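You operate a simulated robot arm through the tools that you are given. There is no shell and no other tool. Be economical: measure what you need, move in short steps, check, and stop when the job is done.

The job below is to be done with a simulated robot arm. You get a single attempt, and the scene is never put back.

Task
Clamp the filled square mould, turn it over to drain, turn it back and unclamp it.
Fine: it lies in the turning frame; both clamps closed before it turns; it drains into the catch tray until only shells are left. Where these are worked on the way, their far stop is far enough and under half their travel is too little: turning frame.

It is judged by the outcome, as a careful person would: the job done as asked, and still so three seconds after it is handed in. It fails if anything else is knocked over, pushed out of place, dropped, spilled or broken.

Robot
A 7-joint arm with a fingered hand on a trunk, on a base that drives. Base frame: it is fixed to the floor where the robot stands at the start and does not move with it; the origin is under the middle of the robot, x ahead of it, y to its left, z up; the surface under the hand at the start is at about z = 88.8. Units: cm, degrees, N and s.
Its first joint turns from -69.0 to 172.0 degrees. Places, roughly: catch tray [50, 30, 90]; left clamp of the turning frame [60, 40, 110]; right clamp of the turning frame [50, 20, 110]; seat of the turning frame [60, 30, 100]; turning frame [50, 30, 100]. Payload 5 kg.
Tool frame: the origin (TCP) lies between the finger pads and is the grasp point; the fingertips stand 3.2 cm ahead of it; z points along the fingers, y is the line along which they close. The gripper opens to 16 cm. The gripper's body begins 8.9 cm behind the TCP. The gripper is a hand of 3 fingers: y runs from the thumb to the fingers, the wrist lies at [0, 0, -25.2] in the tool frame.
Orientation is that of the tool frame in the base frame, as a unit quaternion [x, y, z, w]. With the fingers straight down and closing along the base's y, the tool's x points along the base's -x, its y along +y and its z along -z.

Tools
- The arm moves only by the tool drive_tool. Its argument "increments" is a list of rows, each an object of numbers (a shift or turn left out is 0): "ax", "ay", "az": the turn, a rotation vector about the tool's x, y, z in degrees; "tx", "ty", "tz": the shift along the tool's x, y, z in cm. In form: [{"ax": .., "ay": .., "az": .., "tx": .., "ty": .., "tz": ..}, ...]. A call has 1 to 20 rows; each row is the pose to reach, as a shift and turn from the pose commanded when the call began, along the tool's axes at that moment. Each row takes 0.2 s and may step no farther than 5 cm and 8.6 degrees from the row before; otherwise, the whole call is refused. A pose out of reach is approached as far as the arm can. The call stops where the force on the tool passes 40 N (or 10 N more than at its start, if that is more) or the arm is blocked; 0.2 s more then pass. In this call time passes only in rows, and 0.2 s behind the last. It gives the time, the measured TCP pose, the force on the tool (base axes), the opening and the grip force at its end, in the units of the frame above (readings bear some noise), with the torque about the TCP (base axes, N m) and any sound that the robot's microphone picked up, and new pictures: "views" is both (left out), scene, wrist or none.
- Cameras (640 x 400 px; columns grow to the right, rows downward): "scene" is now at [13.04, 4.87, 147.23]; the picture's right is [0.52, -0.85, -0.00], its down [-0.40, -0.25, -0.88] and it looks along [0.75, 0.46, -0.47] (base axes); focal length 214 px, centre (320, 200). "wrist" rides on the gripper at [6.5, -0.4, -11.6] in the tool frame; the picture's right is [0.06, 1.00, 0.00], its down [-0.87, 0.05, -0.49] and it looks along [-0.49, 0.03, 0.87] (tool axes); focal length 261 px, centre (320, 200). There is no depth. A picture from a camera that has moved, and an enlarged one, comes with that camera's place and axes in the base frame and with its lens.
- move_column(by): slides the trunk up (or, below 0, down) by that many cm; the arm and the scene camera ride with it, the base frame stays. It gives what a move gives, with no picture.
- roll_base(legs): drives the robot by 1 to 6 legs, each [ahead, left, turn to the left] in cm, cm and degrees, along the robot's own axes; the way and the turn of a leg run together, so that a leg with both is an arc; at most 150 cm and 180 degrees a leg. The arm and the cameras ride along, it lands a little off, and it stops where it bumps. It gives what a move gives, and a new picture of the scene camera.
- set_fingers(finger1, finger2, thumb_bend): sets how far each is bent, from 0 (flat) to 1 (curled in); at 0.3 the hand is open as for a grip, at 0.7 the pads meet at the TCP. One left out holds its place. A second passes; each finger stops where it meets its share of the squeeze, and holds until it gets a number again. It is the only way to open and close the hand. It gives what a move gives, with no picture; readings hold the bend of each and the force on the fingers (four entries, about 0 where the hand has none), thumb and palm.
- aim_head(pan, tilt): turns the head with the scene camera to pan (to the left, within 86 degrees either way) and tilt (down, from -29 to 69), counted from straight ahead of the robot. It gives what a move gives, and a new picture of the scene camera.
- zoom(camera, box): a new picture of the part [left, top, right, bottom] of that camera's present view, enlarged. The clock stands still meanwhile.
- finish_job(): hands the job in; it is judged then, once.

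Go step by step. Nothing tells you exact positions but the pictures and the camera data: compare them with the known pose of the tool, close in by small moves and look again before you grip or let go. The budget is 120 turns and 260 pictures, counting those below and the enlarged ones. Unless the task says otherwise, let go and move clear before handing in, and close with one line.

The tools are called after "Emit:" by a JSON object that holds its "fn" and its "kwargs". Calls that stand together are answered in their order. drive_tool: Moves the arm, as the interface text tells. Its arguments: {"type":"object","properties":{"increments":{"type":"array","items":{"type":"object","properties":{"ax":{"type":"number"},"ay":{"type":"number"},"az":{"type":"number"},"tx":{"type":"number"},"ty":{"type":"number"},"tz":{"type":"number"}}}},"views":{"type":"string","enum":["both","scene","wrist","none"]}},"required":["increments"]} The other tools are called the same way: move_column (by) slides the trunk up or down; set_fingers (finger1, finger2, thumb_bend) moves the fingers one by one; roll_base (legs) drives the base; aim_head (pan, tilt) turns the head that bears the scene camera; zoom (camera, box) takes an enlarged picture of a part of a camera's view; finish_job () hands the job in.

At the start:

```text
time_s: 0.0
tcp_pos: [54.44, 28.21, 138.97]
tool_rot: [0.0, 1.0, 0.0, 0.0]
contact_force: [-0.2, 0.8, 0.2]
wrist_torque: [0.02, 0.01, -0.02]
width: 15.96
grasp_force: 0.1
shape: jaw
bend: [0.3, 0.3, 0.3]
finger forces: [0.1, 0.0, 0.0, 0.1, 0.0, 0.1]
trunk travel left (down, up): [-62.5, 31.5]
robot x, y, heading: [-0.14, 0.41, -0.2]
head pan, tilt: [31.6, 28.0]
```

scene: 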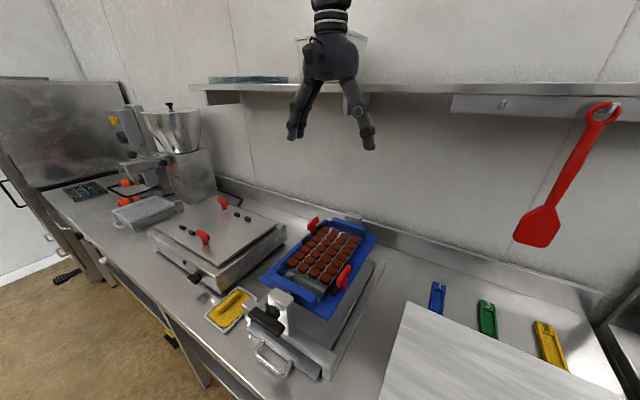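
wrist: 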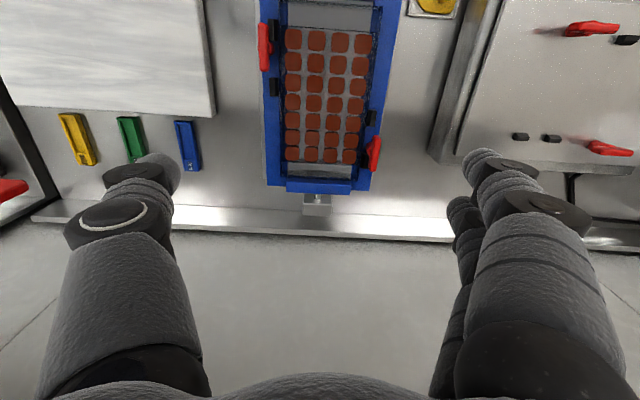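

I see a blue turning frame with the mould and two red clamp levers, plus some handle mechanism at its near end. I'll zoom in to understand it.

Emit:
{"fn": "zoom", "kwargs": {"camera": "scene", "box": [200, 200, 400, 390]}}

Emit:
{"fn": "zoom", "kwargs": {"camera": "wrist", "box": [230, 0, 420, 220]}}

```text
2.11 times, centred on (300, 295) of scene
camera zoom: at [13.04, 4.87, 147.23], right [0.52, -0.85, 0.0], down [-0.4, -0.25, -0.88], along [0.75, 0.46, -0.47], focal length 452 px, centre (362, 0)
```

zoom: 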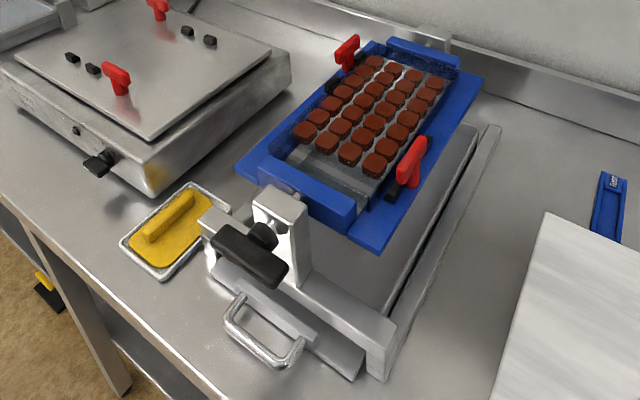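

```text
1.82 times, centred on (325, 110) of wrist
camera zoom: at [48.09, 27.82, 150.71], right [-0.06, 1.0, 0.0], down [0.87, 0.05, 0.49], along [0.49, 0.03, -0.87], focal length 474 px, centre (311, 364)
```

zoom: 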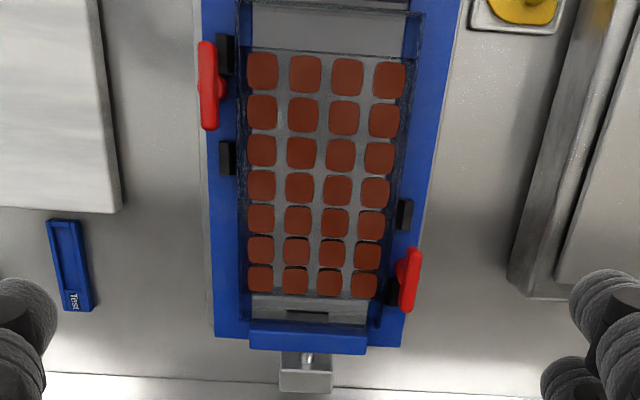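

The frame spins about an x-directed axis with a black crank knob at the near end. The clamps are red T handles between black stops, so I'll go closer to see how they work.

Emit:
{"fn": "drive_tool", "kwargs": {"increments": [{"tx": 2.5, "ty": -1.5, "tz": 3}, {"tx": 5, "ty": -3, "tz": 6}, {"tx": 7.5, "ty": -4.5, "tz": 9}, {"tx": 10, "ty": -6, "tz": 12}], "views": "both"}}

```text
time_s: 1.0
tcp_pos: [44.44, 22.31, 127.09]
tool_rot: [0.001, 1.0, 0.001, 0.0]
contact_force: [-1.0, -1.0, 0.3]
wrist_torque: [0.0, -0.02, 0.0]
width: 15.98
grasp_force: 0.2
shape: jaw
bend: [0.3, 0.3, 0.3]
finger forces: [0.0, 0.0, 0.1, 0.0, 0.1, 0.1]
trunk travel left (down, up): [-62.5, 31.5]
robot x, y, heading: [-0.13, -0.14, -0.2]
head pan, tilt: [31.6, 28.0]
camera scene: at [13.07, 4.85, 147.24], right [0.52, -0.85, 0.0], down [-0.4, -0.25, -0.88], along [0.75, 0.46, -0.47], focal length 214 px, centre (320, 200)
camera wrist: at [37.92, 21.86, 138.83], right [-0.06, 1.0, 0.0], down [0.87, 0.05, 0.49], along [0.49, 0.03, -0.87], focal length 261 px, centre (320, 200)
```

scene: 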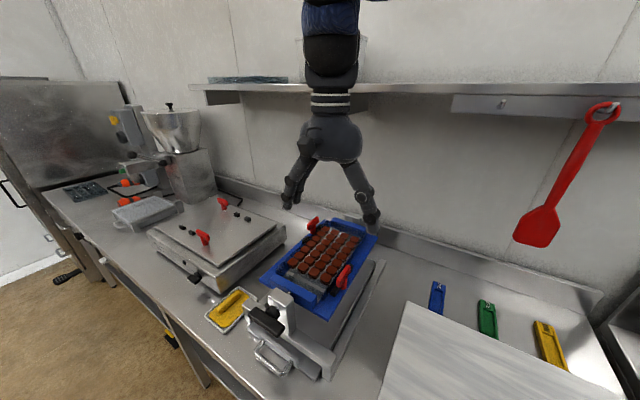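
wrist: 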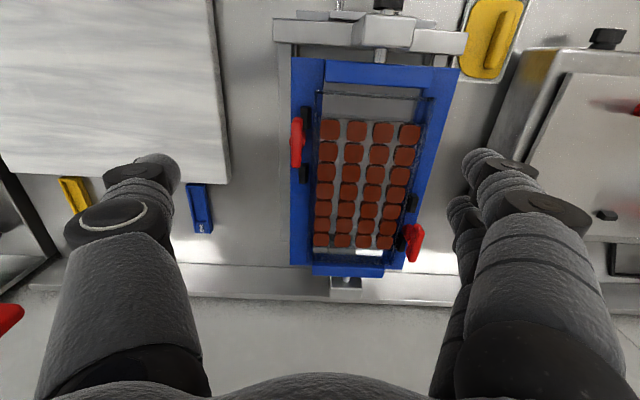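

Emit:
{"fn": "zoom", "kwargs": {"camera": "wrist", "box": [270, 90, 350, 200]}}

Emit:
{"fn": "zoom", "kwargs": {"camera": "wrist", "box": [380, 180, 450, 290]}}

Emit:
{"fn": "zoom", "kwargs": {"camera": "scene", "box": [310, 240, 370, 300]}}

Emit:
{"fn": "zoom", "kwargs": {"camera": "scene", "box": [230, 270, 350, 390]}}

```text
3.64 times, centred on (310, 145) of wrist
camera zoom: at [37.92, 21.86, 138.83], right [-0.06, 1.0, 0.0], down [0.87, 0.05, 0.49], along [0.49, 0.03, -0.87], focal length 948 px, centre (356, 400)
```

zoom: 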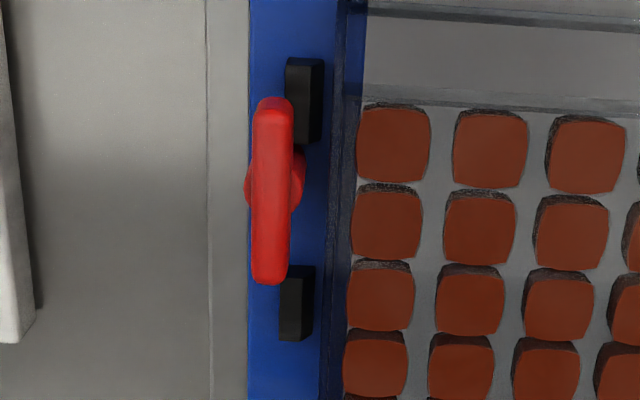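

```text
3.64 times, centred on (415, 235) of wrist
camera zoom: at [37.92, 21.86, 138.83], right [-0.06, 1.0, 0.0], down [0.87, 0.05, 0.49], along [0.49, 0.03, -0.87], focal length 948 px, centre (-26, 73)
```

zoom: 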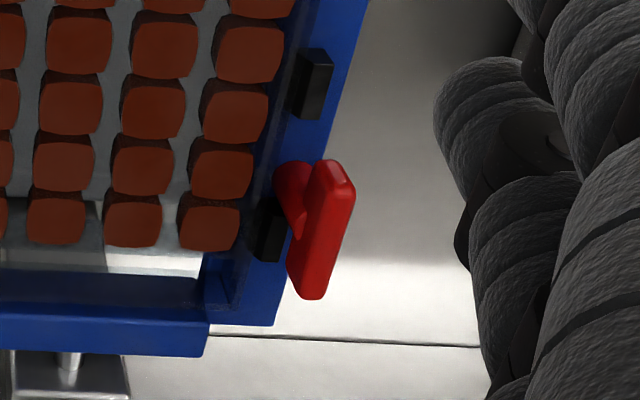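

```text
6.67 times, centred on (340, 270) of scene
camera zoom: at [13.07, 4.85, 147.24], right [0.52, -0.85, 0.0], down [-0.4, -0.25, -0.88], along [0.75, 0.46, -0.47], focal length 1430 px, centre (187, -267)
```

zoom: 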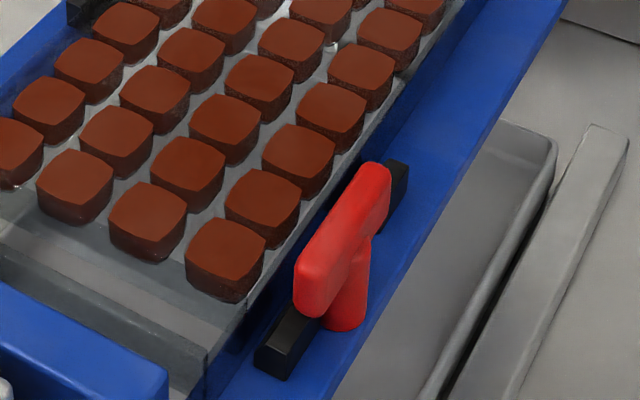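

```text
3.33 times, centred on (290, 330) of scene
camera zoom: at [13.07, 4.85, 147.24], right [0.52, -0.85, 0.0], down [-0.4, -0.25, -0.88], along [0.75, 0.46, -0.47], focal length 715 px, centre (420, -233)
```

zoom: 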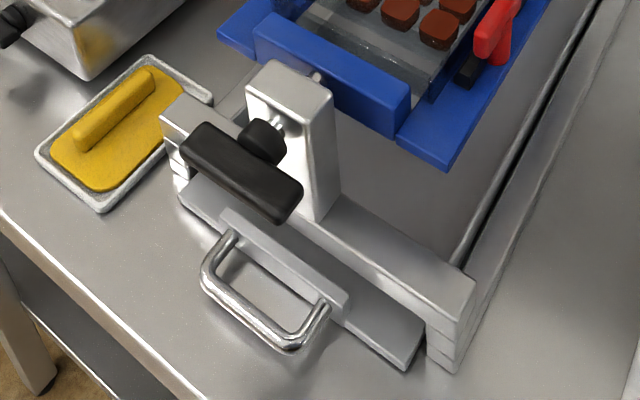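

Emit:
{"fn": "zoom", "kwargs": {"camera": "scene", "box": [150, 190, 270, 270]}}

Emit:
{"fn": "zoom", "kwargs": {"camera": "scene", "box": [295, 210, 335, 260]}}

```text
5.00 times, centred on (210, 230) of scene
camera zoom: at [13.07, 4.85, 147.24], right [0.52, -0.85, 0.0], down [-0.4, -0.25, -0.88], along [0.75, 0.46, -0.47], focal length 1072 px, centre (870, 50)
```

zoom: 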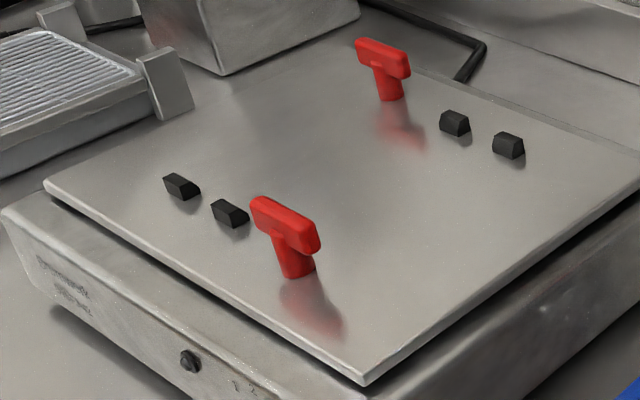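

```text
8.00 times, centred on (315, 235) of scene
camera zoom: at [13.07, 4.85, 147.24], right [0.52, -0.85, 0.0], down [-0.4, -0.25, -0.88], along [0.75, 0.46, -0.47], focal length 1716 px, centre (360, -80)
```

zoom: 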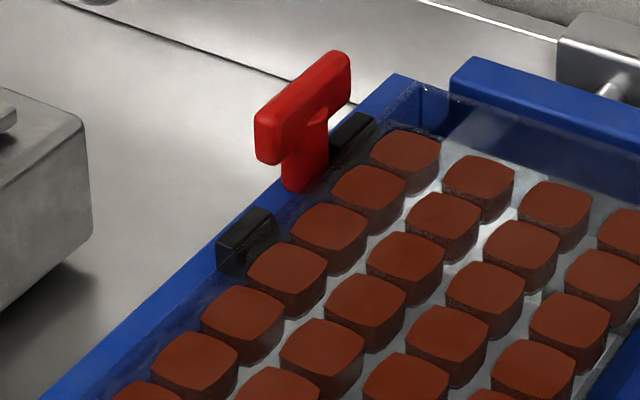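

Clamps are T handles on vertical posts: the right one has its bar along x, centred about [47.8, 19.5], top z≈107. I'll partly close the hand and line up above it.

Emit:
{"fn": "set_fingers", "kwargs": {"finger1": 0.55, "finger2": 0.55, "thumb_bend": 0.55}}

Emit:
{"fn": "drive_tool", "kwargs": {"increments": [{"tx": -1.7, "ty": -1.4, "tz": 3}, {"tx": -3.4, "ty": -2.8, "tz": 6}, {"tx": -3.4, "ty": -2.8, "tz": 10}], "views": "both"}}

```text
time_s: 2.0
tcp_pos: [44.22, 22.34, 127.14]
tool_rot: [0.0, 1.0, 0.0, -0.001]
contact_force: [0.3, 0.9, -1.0]
wrist_torque: [-0.02, 0.02, -0.04]
width: 6.79
grasp_force: 0.1
shape: fingers
bend: [0.55, 0.55, 0.55]
finger forces: [0.0, 0.1, 0.1, 0.0, 0.1, 0.0]
trunk travel left (down, up): [-62.5, 31.5]
robot x, y, heading: [0.44, -0.1, 0.0]
head pan, tilt: [31.6, 28.0]
```

```text
time_s: 2.8
tcp_pos: [47.76, 19.14, 117.18]
tool_rot: [0.0, 1.0, 0.0, -0.001]
contact_force: [1.2, 0.0, -0.5]
wrist_torque: [0.01, 0.06, -0.03]
width: 6.76
grasp_force: 0.1
shape: fingers
bend: [0.55, 0.55, 0.55]
finger forces: [0.0, 0.0, 0.0, 0.1, 0.0, 0.1]
trunk travel left (down, up): [-62.5, 31.5]
robot x, y, heading: [0.01, -0.45, -0.1]
head pan, tilt: [31.6, 28.0]
camera scene: at [13.25, 4.89, 147.22], right [0.52, -0.85, 0.0], down [-0.4, -0.25, -0.88], along [0.75, 0.46, -0.47], focal length 214 px, centre (320, 200)
camera wrist: at [41.43, 18.75, 128.86], right [-0.06, 1.0, 0.0], down [0.87, 0.05, 0.49], along [0.49, 0.03, -0.87], focal length 261 px, centre (320, 200)
```

scene: 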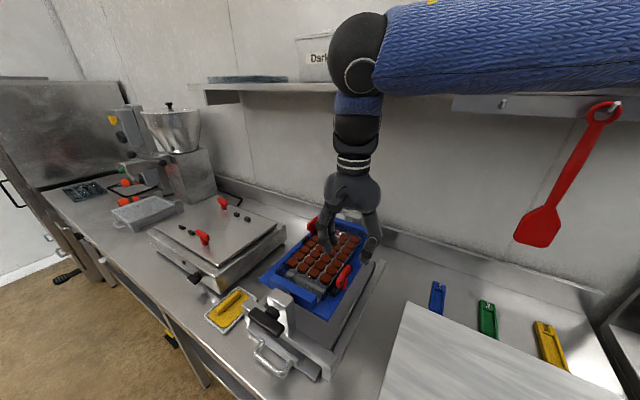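
wrist: 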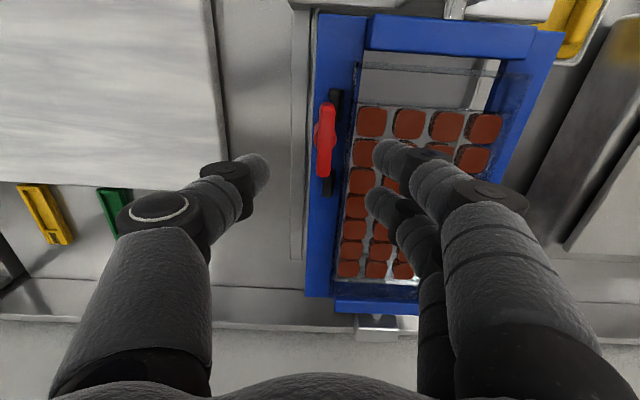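

Emit:
{"fn": "set_fingers", "kwargs": {"finger1": 0.61, "finger2": 0.61, "thumb_bend": 0.61}}

Emit:
{"fn": "drive_tool", "kwargs": {"increments": [{"ty": 0.3, "tz": 3}, {"ty": 0.3, "tz": 5.5}], "views": "both"}}

Emit:
{"fn": "zoom", "kwargs": {"camera": "wrist", "box": [240, 60, 440, 220]}}

Emit:
{"fn": "zoom", "kwargs": {"camera": "scene", "box": [300, 180, 400, 300]}}

```text
time_s: 3.8
tcp_pos: [47.67, 19.13, 117.23]
tool_rot: [-0.001, 1.0, 0.001, 0.0]
contact_force: [0.1, -0.2, -0.4]
wrist_torque: [0.0, 0.0, 0.02]
width: 4.42
grasp_force: 0.1
shape: fingers
bend: [0.61, 0.61, 0.61]
finger forces: [0.0, 0.0, 0.0, 0.0, 0.0, 0.0]
trunk travel left (down, up): [-62.5, 31.5]
robot x, y, heading: [0.3, -0.17, 0.2]
head pan, tilt: [31.6, 28.0]
```

```text
time_s: 4.4
tcp_pos: [47.93, 19.72, 111.58]
tool_rot: [0.0, 1.0, 0.0, -0.001]
contact_force: [0.7, 0.4, 0.1]
wrist_torque: [-0.03, 0.0, 0.01]
width: 4.43
grasp_force: 0.1
shape: fingers
bend: [0.61, 0.61, 0.61]
finger forces: [0.1, 0.1, 0.0, 0.0, 0.0, 0.0]
trunk travel left (down, up): [-62.5, 31.5]
robot x, y, heading: [-0.1, 0.5, 0.1]
head pan, tilt: [31.6, 28.0]
camera scene: at [13.04, 4.85, 147.24], right [0.52, -0.85, 0.0], down [-0.4, -0.25, -0.88], along [0.75, 0.46, -0.47], focal length 214 px, centre (320, 200)
camera wrist: at [41.41, 19.3, 123.22], right [-0.06, 1.0, 0.0], down [0.87, 0.05, 0.49], along [0.49, 0.03, -0.87], focal length 261 px, centre (320, 200)
```

scene: 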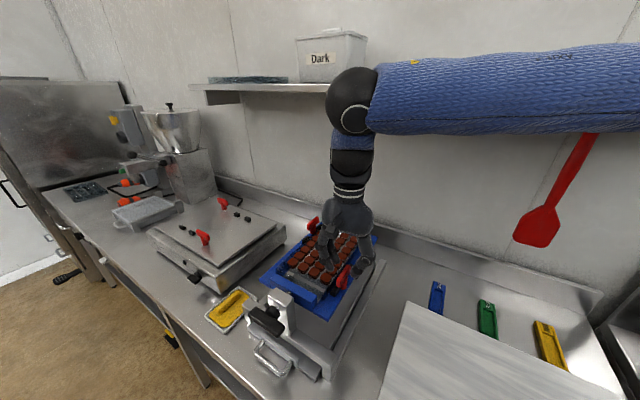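
wrist: 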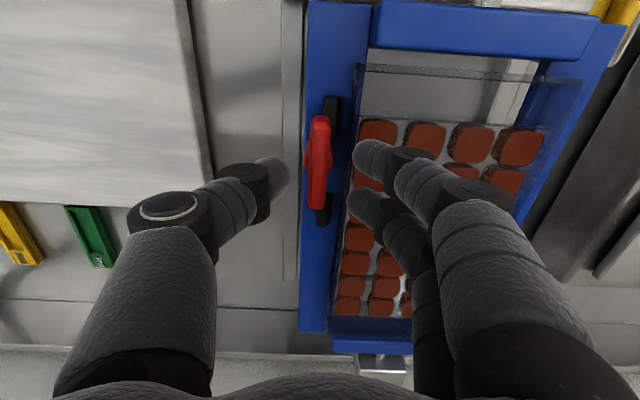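

```text
2.50 times, centred on (340, 140) of wrist
camera zoom: at [41.41, 19.3, 123.22], right [-0.06, 1.0, 0.0], down [0.87, 0.05, 0.49], along [0.49, 0.03, -0.87], focal length 652 px, centre (270, 350)
```

zoom: 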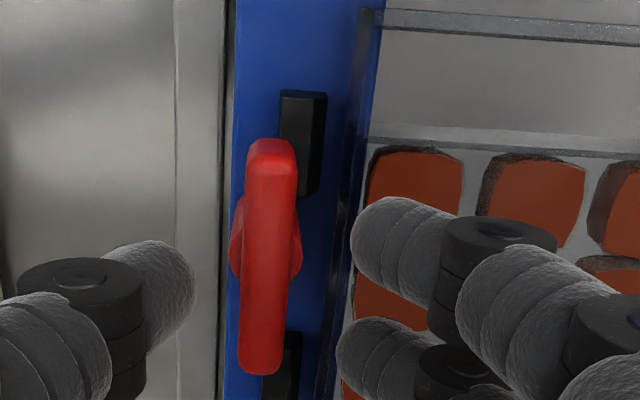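

```text
3.33 times, centred on (350, 240) of scene
camera zoom: at [13.04, 4.85, 147.24], right [0.52, -0.85, 0.0], down [-0.4, -0.25, -0.88], along [0.75, 0.46, -0.47], focal length 715 px, centre (220, 67)
```

zoom: 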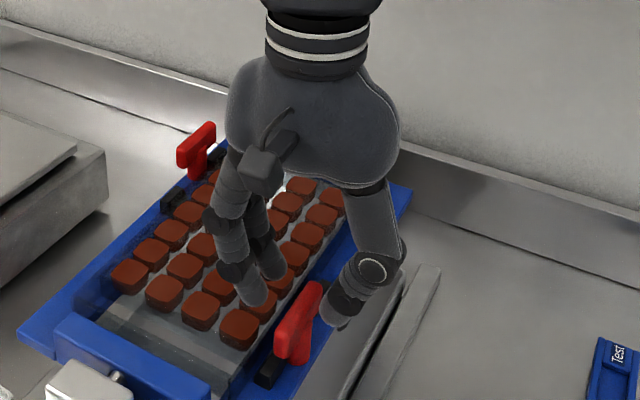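

The hand is centred over the bar. I'll descend so the fingertips straddle it, and close gently.

Emit:
{"fn": "drive_tool", "kwargs": {"increments": [{"tz": 1.4}, {"tz": 2.7}], "views": "none"}}

Emit:
{"fn": "set_fingers", "kwargs": {"finger1": 0.72, "finger2": 0.72, "thumb_bend": 0.72}}

Emit:
{"fn": "drive_tool", "kwargs": {"increments": [{"tz": 0}], "views": "both"}}

```text
time_s: 5.0
tcp_pos: [48.01, 19.85, 108.78]
tool_rot: [0.0, 1.0, 0.0, 0.0]
contact_force: [1.5, 1.8, 5.5]
wrist_torque: [0.18, -0.1, -0.04]
width: 4.35
grasp_force: 2.8
shape: fingers
bend: [0.61, 0.61, 0.61]
finger forces: [3.0, 2.6, 0.1, 0.0, 0.0, 0.1]
trunk travel left (down, up): [-62.5, 31.5]
robot x, y, heading: [0.17, 0.08, 0.3]
head pan, tilt: [31.6, 28.0]
```

```text
time_s: 6.0
tcp_pos: [48.02, 19.71, 108.78]
tool_rot: [0.0, 1.0, 0.0, -0.001]
contact_force: [-2.3, -4.9, -2.2]
wrist_torque: [-0.18, 0.02, -0.02]
width: 2.29
grasp_force: 10.7
shape: fingers
bend: [0.7, 0.7, 0.68]
finger forces: [4.1, 4.0, 0.0, 0.1, 12.8, 0.0]
trunk travel left (down, up): [-62.5, 31.5]
robot x, y, heading: [-0.01, -0.01, 0.1]
head pan, tilt: [31.6, 28.0]
```

```text
time_s: 6.4
tcp_pos: [47.87, 19.7, 108.8]
tool_rot: [0.0, 1.0, 0.0, 0.0]
contact_force: [-2.5, -5.1, -2.2]
wrist_torque: [-0.23, 0.06, -0.01]
width: 2.28
grasp_force: 10.5
shape: fingers
bend: [0.7, 0.7, 0.68]
finger forces: [3.9, 4.0, 0.0, 0.1, 13.0, 0.0]
trunk travel left (down, up): [-62.5, 31.5]
robot x, y, heading: [0.12, 0.04, -0.2]
head pan, tilt: [31.6, 28.0]
camera scene: at [13.03, 4.82, 147.23], right [0.52, -0.85, 0.0], down [-0.4, -0.25, -0.88], along [0.75, 0.46, -0.47], focal length 214 px, centre (320, 200)
camera wrist: at [41.57, 19.33, 120.46], right [-0.06, 1.0, 0.0], down [0.87, 0.05, 0.49], along [0.49, 0.03, -0.87], focal length 261 px, centre (320, 200)
```

scene: 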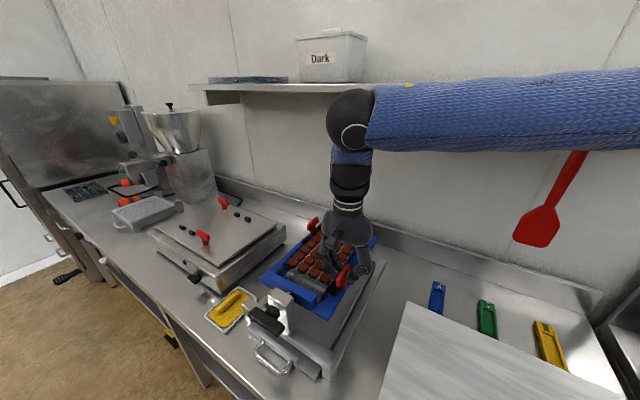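
wrist: 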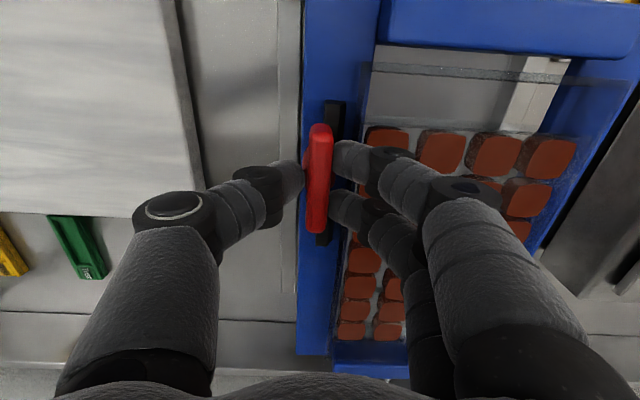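

Gripped. Test sliding gently toward +x first.

Emit:
{"fn": "drive_tool", "kwargs": {"increments": [{"tx": -0.4}, {"tx": -0.8}], "views": "wrist"}}

```text
time_s: 7.0
tcp_pos: [48.74, 19.82, 108.86]
tool_rot: [0.0, 1.0, 0.001, 0.0]
contact_force: [-6.5, -2.3, 0.3]
wrist_torque: [-0.09, 0.18, 0.04]
width: 2.06
grasp_force: 8.1
shape: fingers
bend: [0.71, 0.71, 0.69]
finger forces: [4.7, 3.7, 0.1, 0.0, 8.0, 0.1]
trunk travel left (down, up): [-62.5, 31.5]
robot x, y, heading: [-0.07, -0.12, -0.0]
head pan, tilt: [31.6, 28.0]
camera wrist: at [42.23, 19.41, 120.52], right [-0.06, 1.0, 0.0], down [0.87, 0.05, 0.49], along [0.49, 0.03, -0.87], focal length 261 px, centre (320, 200)
```

wrist: 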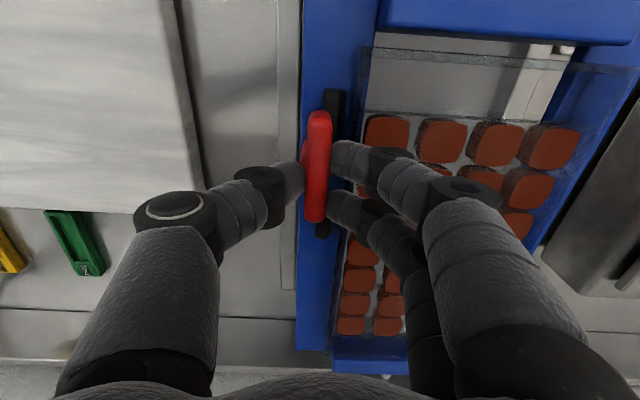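

The bar stays put and the fingers slip, so it isn't a slide. I'll go back and try a twist.

Emit:
{"fn": "drive_tool", "kwargs": {"increments": [{"tx": 0.5}, {"tx": 0.9}], "views": "none"}}

Emit:
{"fn": "drive_tool", "kwargs": {"increments": [{"az": 5}, {"az": 10}, {"az": 15}], "views": "wrist"}}

```text
time_s: 7.6
tcp_pos: [48.34, 19.91, 108.75]
tool_rot: [0.002, 1.0, 0.001, 0.001]
contact_force: [31.4, -2.5, 8.3]
wrist_torque: [-0.17, -0.74, 0.27]
width: 2.1
grasp_force: 17.5
shape: fingers
bend: [0.71, 0.71, 0.69]
finger forces: [5.6, 5.4, 0.1, 0.0, 22.4, 0.0]
trunk travel left (down, up): [-62.5, 31.5]
robot x, y, heading: [-0.41, -0.13, 0.1]
head pan, tilt: [31.6, 28.0]
```

```text
time_s: 8.4
tcp_pos: [47.63, 19.79, 108.83]
tool_rot: [0.13, 0.992, 0.001, 0.0]
contact_force: [-1.1, -1.2, 2.1]
wrist_torque: [-0.11, -0.06, 0.18]
width: 1.8
grasp_force: 10.2
shape: fingers
bend: [0.71, 0.7, 0.69]
finger forces: [1.6, 8.5, 0.0, 0.0, 10.3, 0.1]
trunk travel left (down, up): [-62.5, 31.5]
robot x, y, heading: [-0.01, -0.16, -0.1]
head pan, tilt: [31.6, 28.0]
camera wrist: at [41.41, 21.08, 120.45], right [0.2, 0.98, 0.0], down [0.85, -0.17, 0.49], along [0.48, -0.1, -0.87], focal length 261 px, centre (320, 200)
```

wrist: 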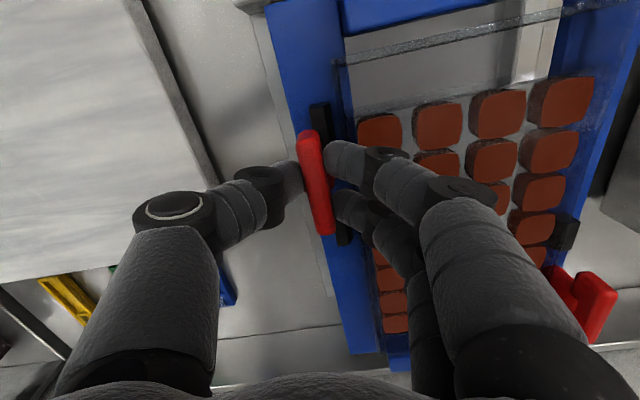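

It didn't turn that way; the bar is still parallel to the frame. Now try the other way.

Emit:
{"fn": "drive_tool", "kwargs": {"increments": [{"az": -7.5}, {"az": -15}, {"az": -22.5}, {"az": -30}], "views": "wrist"}}

Emit:
{"fn": "zoom", "kwargs": {"camera": "scene", "box": [300, 180, 400, 300]}}

```text
time_s: 9.4
tcp_pos: [47.82, 19.68, 108.91]
tool_rot: [-0.132, 0.991, 0.0, 0.0]
contact_force: [-11.1, -4.3, -1.0]
wrist_torque: [-0.12, 0.27, -0.03]
width: 1.91
grasp_force: 10.4
shape: fingers
bend: [0.71, 0.7, 0.69]
finger forces: [3.7, 6.0, 0.1, 0.0, 10.9, 0.0]
trunk travel left (down, up): [-62.5, 31.5]
robot x, y, heading: [-0.28, 0.06, 0.0]
head pan, tilt: [31.6, 28.0]
camera wrist: at [41.62, 17.57, 120.52], right [-0.32, 0.95, 0.0], down [0.82, 0.28, 0.49], along [0.47, 0.16, -0.87], focal length 261 px, centre (320, 200)
```

wrist: 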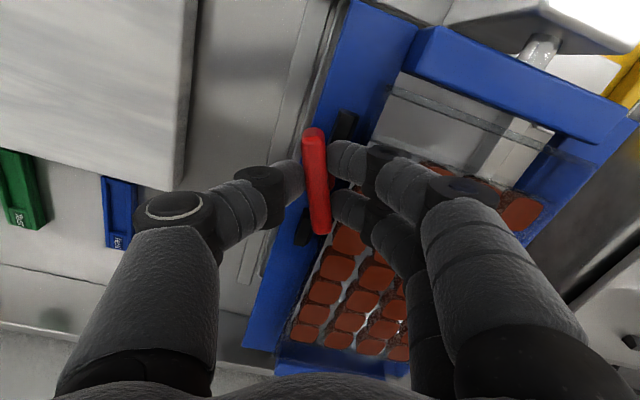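

```text
3.33 times, centred on (350, 240) of scene
camera zoom: at [12.94, 4.83, 147.24], right [0.52, -0.85, 0.0], down [-0.4, -0.25, -0.88], along [0.75, 0.46, -0.47], focal length 715 px, centre (220, 67)
```

zoom: 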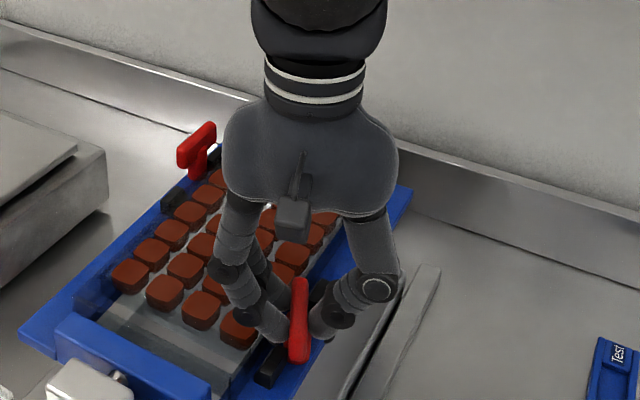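

The bar now turns with the hand, counter‑clockwise from above. Continue until the stop.

Emit:
{"fn": "drive_tool", "kwargs": {"increments": [{"az": -7}, {"az": -14}, {"az": -21}, {"az": -28}, {"az": -35}], "views": "wrist"}}

Emit:
{"fn": "zoom", "kwargs": {"camera": "scene", "box": [300, 180, 400, 300]}}

```text
time_s: 10.6
tcp_pos: [47.77, 19.57, 108.89]
tool_rot: [-0.423, 0.906, 0.001, 0.002]
contact_force: [-11.0, -15.2, 4.4]
wrist_torque: [-0.43, 0.21, -0.05]
width: 1.9
grasp_force: 12.6
shape: fingers
bend: [0.71, 0.7, 0.69]
finger forces: [4.6, 6.7, 0.1, 0.1, 14.0, 0.0]
trunk travel left (down, up): [-62.5, 31.5]
robot x, y, heading: [-0.09, 0.21, 0.1]
head pan, tilt: [31.6, 28.0]
camera wrist: at [43.99, 14.3, 120.52], right [-0.81, 0.59, 0.0], down [0.52, 0.7, 0.49], along [0.29, 0.4, -0.87], focal length 261 px, centre (320, 200)
```

wrist: 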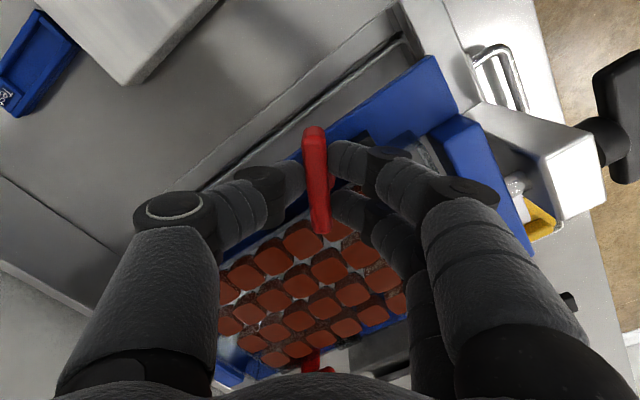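

```text
3.33 times, centred on (350, 240) of scene
camera zoom: at [12.92, 4.7, 147.26], right [0.52, -0.85, 0.0], down [-0.4, -0.25, -0.88], along [0.75, 0.46, -0.47], focal length 715 px, centre (220, 67)
```

zoom: 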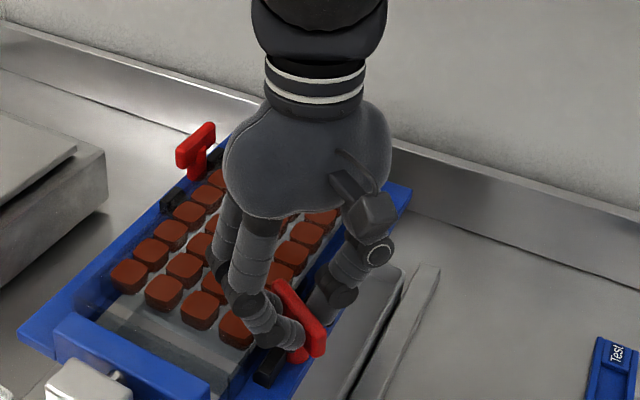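

Emit:
{"fn": "drive_tool", "kwargs": {"increments": [{"az": -6}, {"az": -12}, {"az": -18}, {"az": -24}], "views": "wrist"}}

Emit:
{"fn": "zoom", "kwargs": {"camera": "scene", "box": [300, 180, 400, 300]}}

```text
time_s: 11.6
tcp_pos: [47.83, 19.54, 108.77]
tool_rot: [-0.603, 0.798, 0.001, 0.0]
contact_force: [-3.7, -18.5, 3.2]
wrist_torque: [-0.52, -0.01, -0.13]
width: 1.9
grasp_force: 12.1
shape: fingers
bend: [0.71, 0.7, 0.69]
finger forces: [4.2, 6.4, 0.0, 0.1, 13.5, 0.1]
trunk travel left (down, up): [-62.5, 31.5]
robot x, y, heading: [-0.04, 0.25, -0.1]
head pan, tilt: [31.6, 28.0]
camera wrist: at [46.5, 13.13, 120.53], right [-0.98, 0.21, 0.0], down [0.19, 0.85, 0.49], along [0.11, 0.48, -0.87], focal length 261 px, centre (320, 200)
```

wrist: 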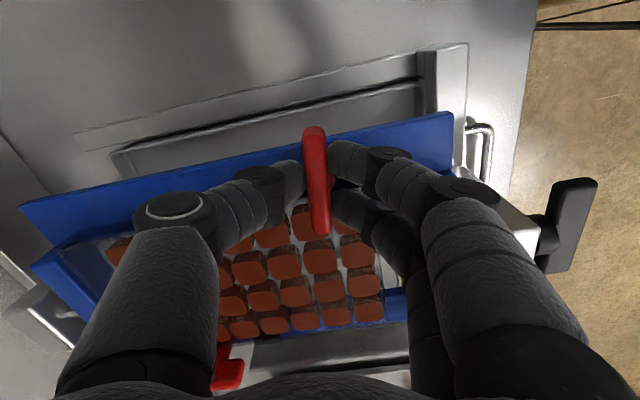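

```text
3.33 times, centred on (350, 240) of scene
camera zoom: at [13.0, 4.67, 147.24], right [0.52, -0.85, 0.0], down [-0.4, -0.24, -0.88], along [0.75, 0.46, -0.47], focal length 715 px, centre (220, 67)
```

zoom: 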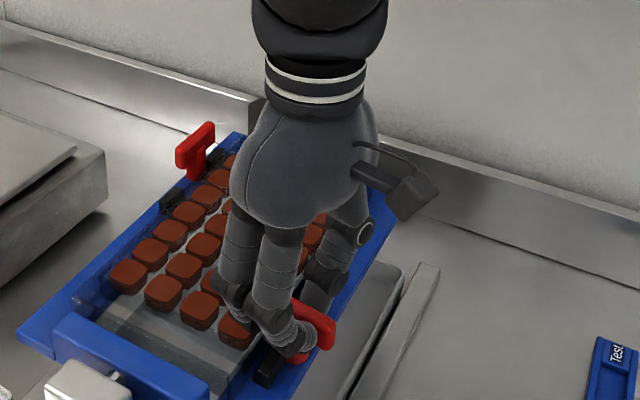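

Bar is about perpendicular now. I'll press on a bit to find the stop.

Emit:
{"fn": "drive_tool", "kwargs": {"increments": [{"az": -5}, {"az": -10}, {"az": -15}], "views": "wrist"}}

```text
time_s: 12.4
tcp_pos: [47.85, 19.65, 108.86]
tool_rot: [-0.701, 0.713, 0.0, 0.0]
contact_force: [1.6, -15.0, 3.9]
wrist_torque: [-0.42, -0.19, -0.11]
width: 2.09
grasp_force: 10.7
shape: fingers
bend: [0.71, 0.7, 0.69]
finger forces: [6.0, 3.8, 0.0, 0.1, 13.7, 0.0]
trunk travel left (down, up): [-62.5, 31.5]
robot x, y, heading: [0.11, -0.21, 0.2]
head pan, tilt: [31.6, 28.0]
camera wrist: at [48.26, 13.04, 120.59], right [-1.0, -0.05, 0.0], down [-0.04, 0.87, 0.49], along [-0.02, 0.49, -0.87], focal length 261 px, centre (320, 200)
```

wrist: 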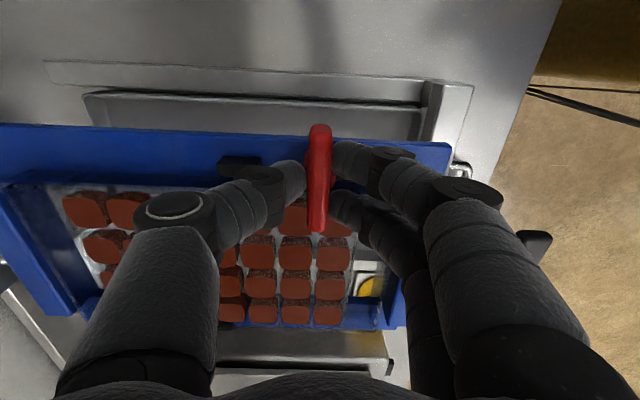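

The bar sits at 90° and the fingers slipped against it, so it's at its stop: right clamp closed over the mould. Release and lift.

Emit:
{"fn": "set_fingers", "kwargs": {"finger1": 0.6, "finger2": 0.6, "thumb_bend": 0.6}}

Emit:
{"fn": "drive_tool", "kwargs": {"increments": [{"tz": -3}, {"tz": -7}, {"tz": -11}], "views": "both"}}

Emit:
{"fn": "zoom", "kwargs": {"camera": "scene", "box": [290, 200, 400, 300]}}

```text
time_s: 13.4
tcp_pos: [47.87, 19.68, 108.87]
tool_rot: [-0.701, 0.713, 0.0, 0.0]
contact_force: [0.0, -0.6, 0.3]
wrist_torque: [0.0, 0.02, -0.05]
width: 4.67
grasp_force: 0.3
shape: fingers
bend: [0.6, 0.6, 0.6]
finger forces: [0.0, 0.5, 0.0, 0.1, 0.0, 0.0]
trunk travel left (down, up): [-62.5, 31.5]
robot x, y, heading: [-0.12, -0.14, -0.2]
head pan, tilt: [31.6, 28.0]
```

```text
time_s: 14.2
tcp_pos: [47.69, 19.69, 119.77]
tool_rot: [-0.701, 0.713, -0.001, 0.0]
contact_force: [-1.2, 0.0, 0.2]
wrist_torque: [0.01, -0.04, -0.02]
width: 4.7
grasp_force: 0.0
shape: fingers
bend: [0.6, 0.6, 0.6]
finger forces: [0.0, 0.0, 0.0, 0.0, 0.0, 0.1]
trunk travel left (down, up): [-62.5, 31.5]
robot x, y, heading: [-0.12, -0.28, 0.2]
head pan, tilt: [31.6, 28.0]
camera scene: at [12.9, 4.84, 147.23], right [0.52, -0.85, 0.0], down [-0.4, -0.25, -0.88], along [0.75, 0.46, -0.47], focal length 214 px, centre (320, 200)
camera wrist: at [48.04, 13.15, 131.47], right [-1.0, -0.05, 0.0], down [-0.04, 0.87, 0.49], along [-0.02, 0.49, -0.87], focal length 261 px, centre (320, 200)
```

scene: 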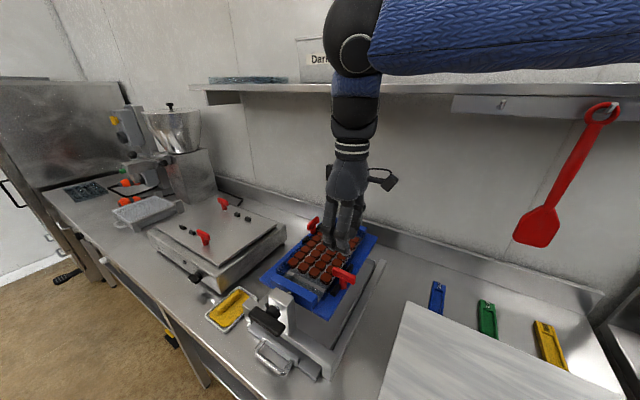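
wrist: 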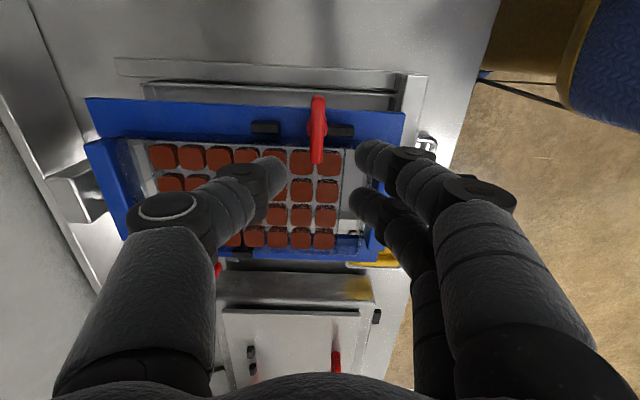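

```text
4.00 times, centred on (345, 250) of scene
camera zoom: at [12.9, 4.84, 147.23], right [0.52, -0.85, 0.0], down [-0.4, -0.25, -0.88], along [0.75, 0.46, -0.47], focal length 858 px, centre (220, 0)
```

zoom: 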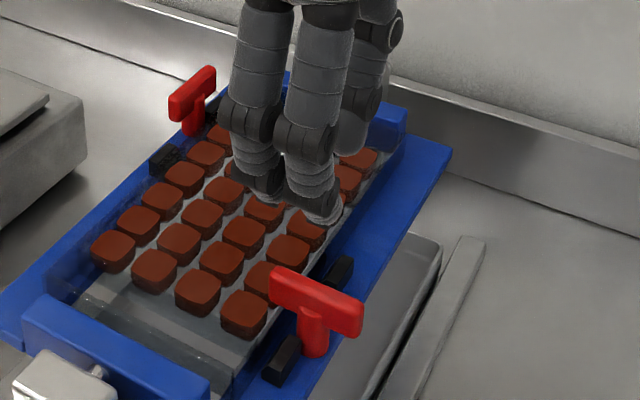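

Right clamp now crosses onto the mould edge. Next, move over the left clamp at about [62.9, 38.2], with the hand turned back to close along y.

Emit:
{"fn": "drive_tool", "kwargs": {"increments": [{"az": 7.45, "tx": -1.57, "ty": -1.24}, {"az": 14.9, "tx": -3.14, "ty": -2.48}, {"az": 22.3, "tx": -4.71, "ty": -3.72}, {"az": 29.8, "tx": -6.29, "ty": -4.97}, {"az": 37.2, "tx": -7.86, "ty": -6.2}, {"az": 44.6, "tx": -9.43, "ty": -7.45}, {"az": 52, "tx": -11, "ty": -8.7}, {"az": 59.5, "tx": -12.57, "ty": -9.93}, {"az": 67, "tx": -14.1, "ty": -11.2}, {"az": 74.4, "tx": -15.7, "ty": -12.4}, {"az": 81.8, "tx": -17.3, "ty": -13.7}, {"az": 89, "tx": -18.86, "ty": -14.9}], "views": "both"}}

```text
time_s: 16.8
tcp_pos: [63.1, 38.22, 119.89]
tool_rot: [0.001, 1.0, 0.0, 0.0]
contact_force: [0.4, 0.7, -0.6]
wrist_torque: [0.0, 0.03, 0.0]
width: 4.68
grasp_force: 0.1
shape: fingers
bend: [0.6, 0.6, 0.6]
finger forces: [0.1, 0.1, 0.0, 0.0, 0.0, 0.1]
trunk travel left (down, up): [-62.5, 31.5]
robot x, y, heading: [-0.02, 0.01, 0.0]
head pan, tilt: [31.6, 28.0]
camera scene: at [13.04, 4.96, 147.23], right [0.52, -0.85, 0.0], down [-0.4, -0.25, -0.88], along [0.75, 0.46, -0.47], focal length 214 px, centre (320, 200)
camera wrist: at [56.77, 37.85, 131.54], right [-0.06, 1.0, 0.0], down [0.87, 0.05, 0.49], along [0.49, 0.03, -0.87], focal length 261 px, centre (320, 200)
```

scene: 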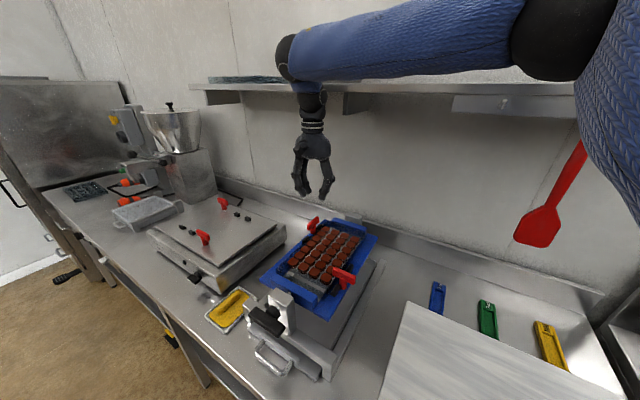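
wrist: 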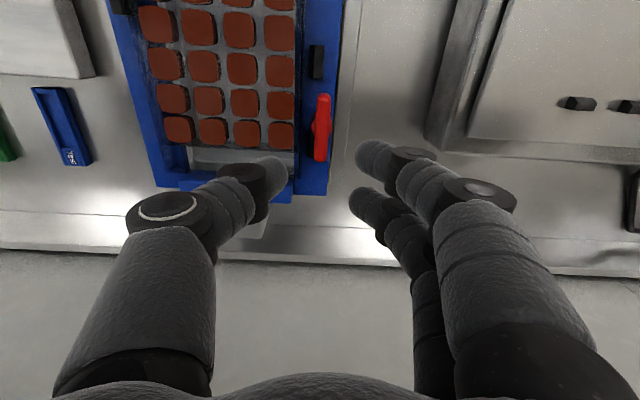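

Emit:
{"fn": "drive_tool", "kwargs": {"increments": [{"tz": 4, "ty": 0.2, "tx": 0.2}, {"tz": 8, "ty": 0.2, "tx": 0.2}, {"tz": 11.1, "ty": 0.2, "tx": 0.2}], "views": "wrist"}}

```text
time_s: 17.6
tcp_pos: [62.9, 38.19, 108.42]
tool_rot: [0.0, 1.0, 0.0, 0.0]
contact_force: [0.9, 0.9, 0.0]
wrist_torque: [-0.03, -0.01, 0.03]
width: 4.7
grasp_force: 0.2
shape: fingers
bend: [0.6, 0.6, 0.6]
finger forces: [0.0, 0.0, 0.0, 0.1, 1.0, 0.0]
trunk travel left (down, up): [-62.5, 31.5]
robot x, y, heading: [0.26, 0.25, 0.1]
head pan, tilt: [31.6, 28.0]
camera wrist: at [56.55, 37.86, 120.23], right [-0.06, 1.0, 0.0], down [0.87, 0.05, 0.49], along [0.49, 0.03, -0.87], focal length 261 px, centre (320, 200)
```

wrist: 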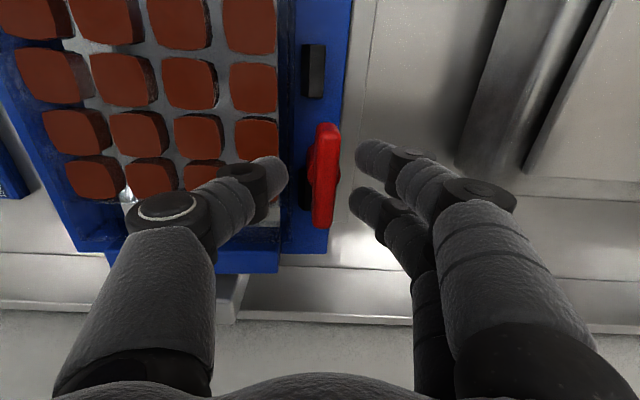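

Aligned. Close and twist in the same sense.

Emit:
{"fn": "drive_tool", "kwargs": {"increments": [{"tz": -0.3, "ty": 0.2}], "views": "none"}}

Emit:
{"fn": "set_fingers", "kwargs": {"finger1": 0.72, "finger2": 0.72, "thumb_bend": 0.72}}

Emit:
{"fn": "drive_tool", "kwargs": {"increments": [{"az": -7}, {"az": -14}, {"az": -21}, {"az": -28}], "views": "wrist"}}

```text
time_s: 18.0
tcp_pos: [62.89, 38.56, 108.85]
tool_rot: [0.0, 1.0, -0.001, 0.0]
contact_force: [-0.3, -0.7, -0.6]
wrist_torque: [-0.01, 0.01, 0.0]
width: 4.71
grasp_force: 0.0
shape: fingers
bend: [0.6, 0.6, 0.6]
finger forces: [0.0, 0.1, 0.0, 0.0, 0.0, 0.0]
trunk travel left (down, up): [-62.5, 31.5]
robot x, y, heading: [-0.05, -0.05, 0.1]
head pan, tilt: [31.6, 28.0]
```

```text
time_s: 19.0
tcp_pos: [62.96, 38.69, 108.92]
tool_rot: [0.0, 1.0, 0.0, 0.0]
contact_force: [0.1, 1.2, 2.0]
wrist_torque: [0.02, -0.03, 0.02]
width: 1.91
grasp_force: 10.4
shape: fingers
bend: [0.7, 0.7, 0.69]
finger forces: [5.3, 5.4, 0.0, 0.0, 9.9, 0.0]
trunk travel left (down, up): [-62.5, 31.5]
robot x, y, heading: [0.35, 0.3, 0.0]
head pan, tilt: [31.6, 28.0]
```

```text
time_s: 20.0
tcp_pos: [62.9, 38.64, 108.99]
tool_rot: [-0.242, 0.97, 0.0, 0.001]
contact_force: [-1.9, -6.3, -1.8]
wrist_torque: [-0.16, 0.04, -0.05]
width: 1.99
grasp_force: 8.7
shape: fingers
bend: [0.7, 0.7, 0.69]
finger forces: [4.0, 3.1, 0.1, 0.0, 11.3, 0.0]
trunk travel left (down, up): [-62.5, 31.5]
robot x, y, heading: [0.25, -0.06, -0.1]
head pan, tilt: [31.6, 28.0]
camera wrist: at [57.43, 35.22, 120.7], right [-0.53, 0.85, 0.0], down [0.74, 0.46, 0.49], along [0.42, 0.26, -0.87], focal length 261 px, centre (320, 200)
```

wrist: 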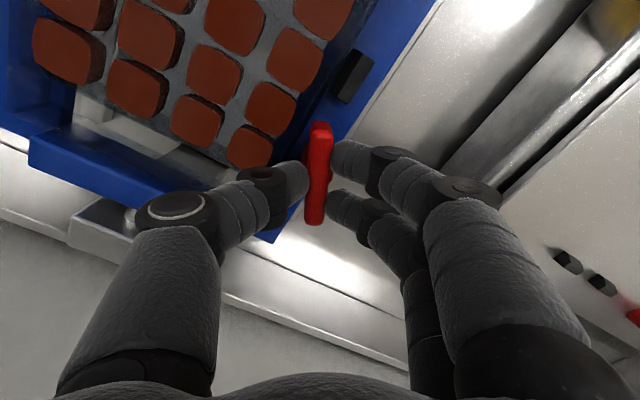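

It turns with the hand in the same sense. Continue past 90°.

Emit:
{"fn": "drive_tool", "kwargs": {"increments": [{"az": -7}, {"az": -14}, {"az": -21}, {"az": -28}, {"az": -35}, {"az": -42}, {"az": -49}, {"az": -56}, {"az": -63}, {"az": -68}, {"az": -73}], "views": "wrist"}}

Emit:
{"fn": "zoom", "kwargs": {"camera": "scene", "box": [270, 180, 370, 280]}}

```text
time_s: 22.4
tcp_pos: [62.88, 38.77, 109.04]
tool_rot: [0.772, -0.636, 0.0, 0.0]
contact_force: [0.4, -9.3, -3.1]
wrist_torque: [-0.24, 0.02, -0.17]
width: 2.23
grasp_force: 10.0
shape: fingers
bend: [0.7, 0.71, 0.69]
finger forces: [7.7, 2.3, 0.0, 0.0, 10.3, 0.1]
trunk travel left (down, up): [-62.5, 31.5]
robot x, y, heading: [0.22, -0.25, -0.0]
head pan, tilt: [31.6, 28.0]
camera wrist: at [64.58, 32.39, 120.75], right [-0.97, -0.25, 0.0], down [-0.22, 0.84, 0.49], along [-0.12, 0.48, -0.87], focal length 261 px, centre (320, 200)
```

wrist: 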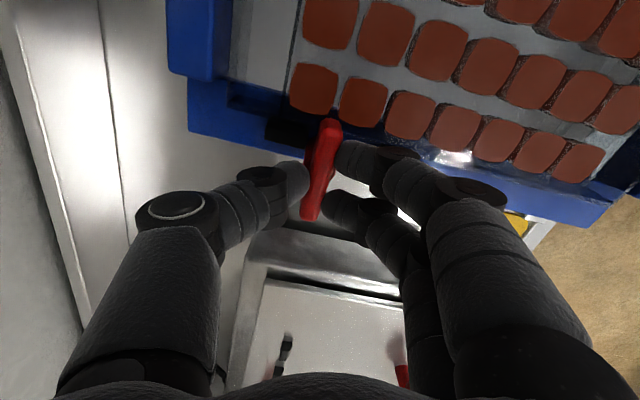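

```text
4.00 times, centred on (320, 230) of scene
camera zoom: at [13.07, 4.79, 147.23], right [0.52, -0.85, 0.0], down [-0.4, -0.25, -0.88], along [0.75, 0.46, -0.47], focal length 858 px, centre (320, 80)
```

zoom: 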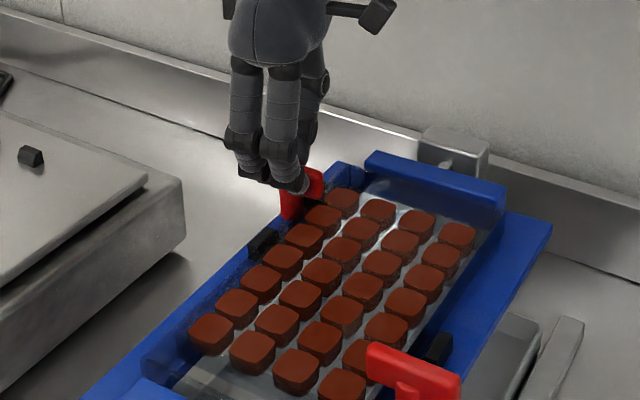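

The left one is also at its stop at 90°. Release, lift and look.

Emit:
{"fn": "set_fingers", "kwargs": {"finger1": 0.6, "finger2": 0.6, "thumb_bend": 0.6}}

Emit:
{"fn": "drive_tool", "kwargs": {"increments": [{"tz": -4}, {"tz": -8}, {"tz": -12}, {"tz": -16}, {"tz": -20, "az": 5}, {"tz": -22, "az": 13}, {"tz": -22, "az": 21}, {"tz": -22, "az": 29}, {"tz": -22, "az": 37}, {"tz": -22, "az": 45}, {"tz": -22, "az": 53}, {"tz": -22, "az": 61}, {"tz": -22, "az": 69}, {"tz": -22, "az": 77}, {"tz": -22, "az": 85}, {"tz": -22, "az": 93}, {"tz": -22, "az": 101}], "views": "both"}}

Emit:
{"fn": "zoom", "kwargs": {"camera": "scene", "box": [230, 200, 400, 390]}}

```text
time_s: 23.4
tcp_pos: [62.73, 38.77, 109.14]
tool_rot: [0.771, -0.637, 0.0, 0.0]
contact_force: [0.2, 0.1, 0.5]
wrist_torque: [0.02, -0.03, 0.0]
width: 4.68
grasp_force: 0.0
shape: fingers
bend: [0.6, 0.6, 0.6]
finger forces: [0.0, 0.1, 0.1, 0.0, 0.0, 0.1]
trunk travel left (down, up): [-62.5, 31.5]
robot x, y, heading: [-0.31, 0.0, 0.1]
head pan, tilt: [31.6, 28.0]
```

```text
time_s: 24.8
tcp_pos: [64.12, 37.59, 129.76]
tool_rot: [-0.692, 0.721, 0.025, -0.01]
contact_force: [-27.0, 11.1, 1.4]
wrist_torque: [-2.12, -4.93, 0.4]
width: 4.74
grasp_force: 0.0
shape: fingers
bend: [0.6, 0.6, 0.6]
finger forces: [0.0, 0.1, 0.1, 0.0, 0.0, 0.0]
trunk travel left (down, up): [-62.5, 31.5]
robot x, y, heading: [0.02, 0.2, 0.1]
head pan, tilt: [31.6, 28.0]
stopped in row 7: the force on the tool passed its limit at 90 N (the readings are from after the stop); the commanded pose is now the measured one
camera scene: at [12.66, 4.99, 147.28], right [0.53, -0.85, 0.0], down [-0.4, -0.25, -0.88], along [0.75, 0.47, -0.47], focal length 214 px, centre (320, 200)
camera wrist: at [64.86, 30.7, 141.26], right [-1.0, -0.02, 0.05], down [0.0, 0.86, 0.51], along [-0.05, 0.51, -0.86], focal length 261 px, centre (320, 200)
```

scene: 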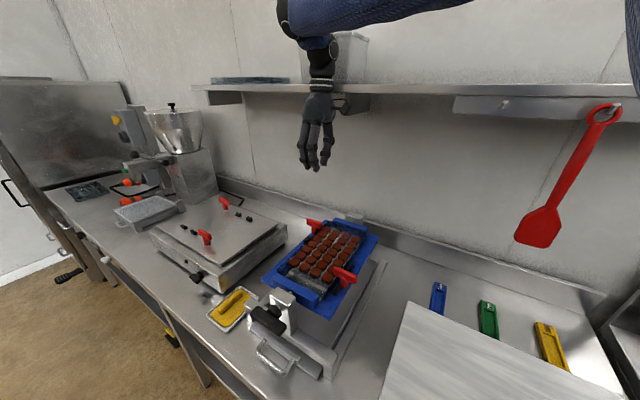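
wrist: 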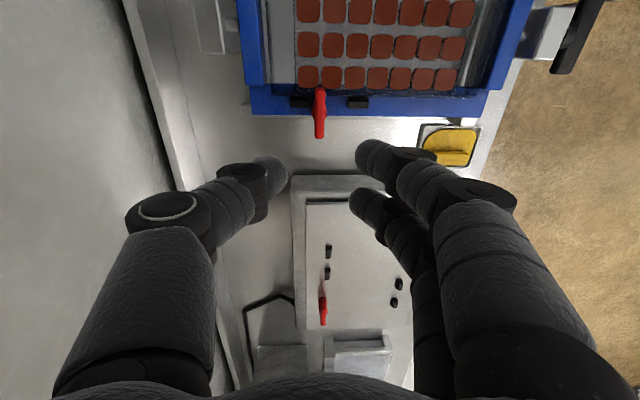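

```text
2.11 times, centred on (315, 295) of scene
camera zoom: at [12.66, 4.99, 147.28], right [0.53, -0.85, 0.0], down [-0.4, -0.25, -0.88], along [0.75, 0.47, -0.47], focal length 452 px, centre (330, 0)
```

zoom: 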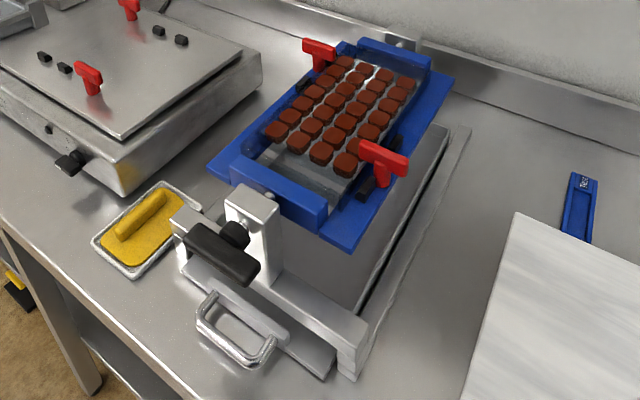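

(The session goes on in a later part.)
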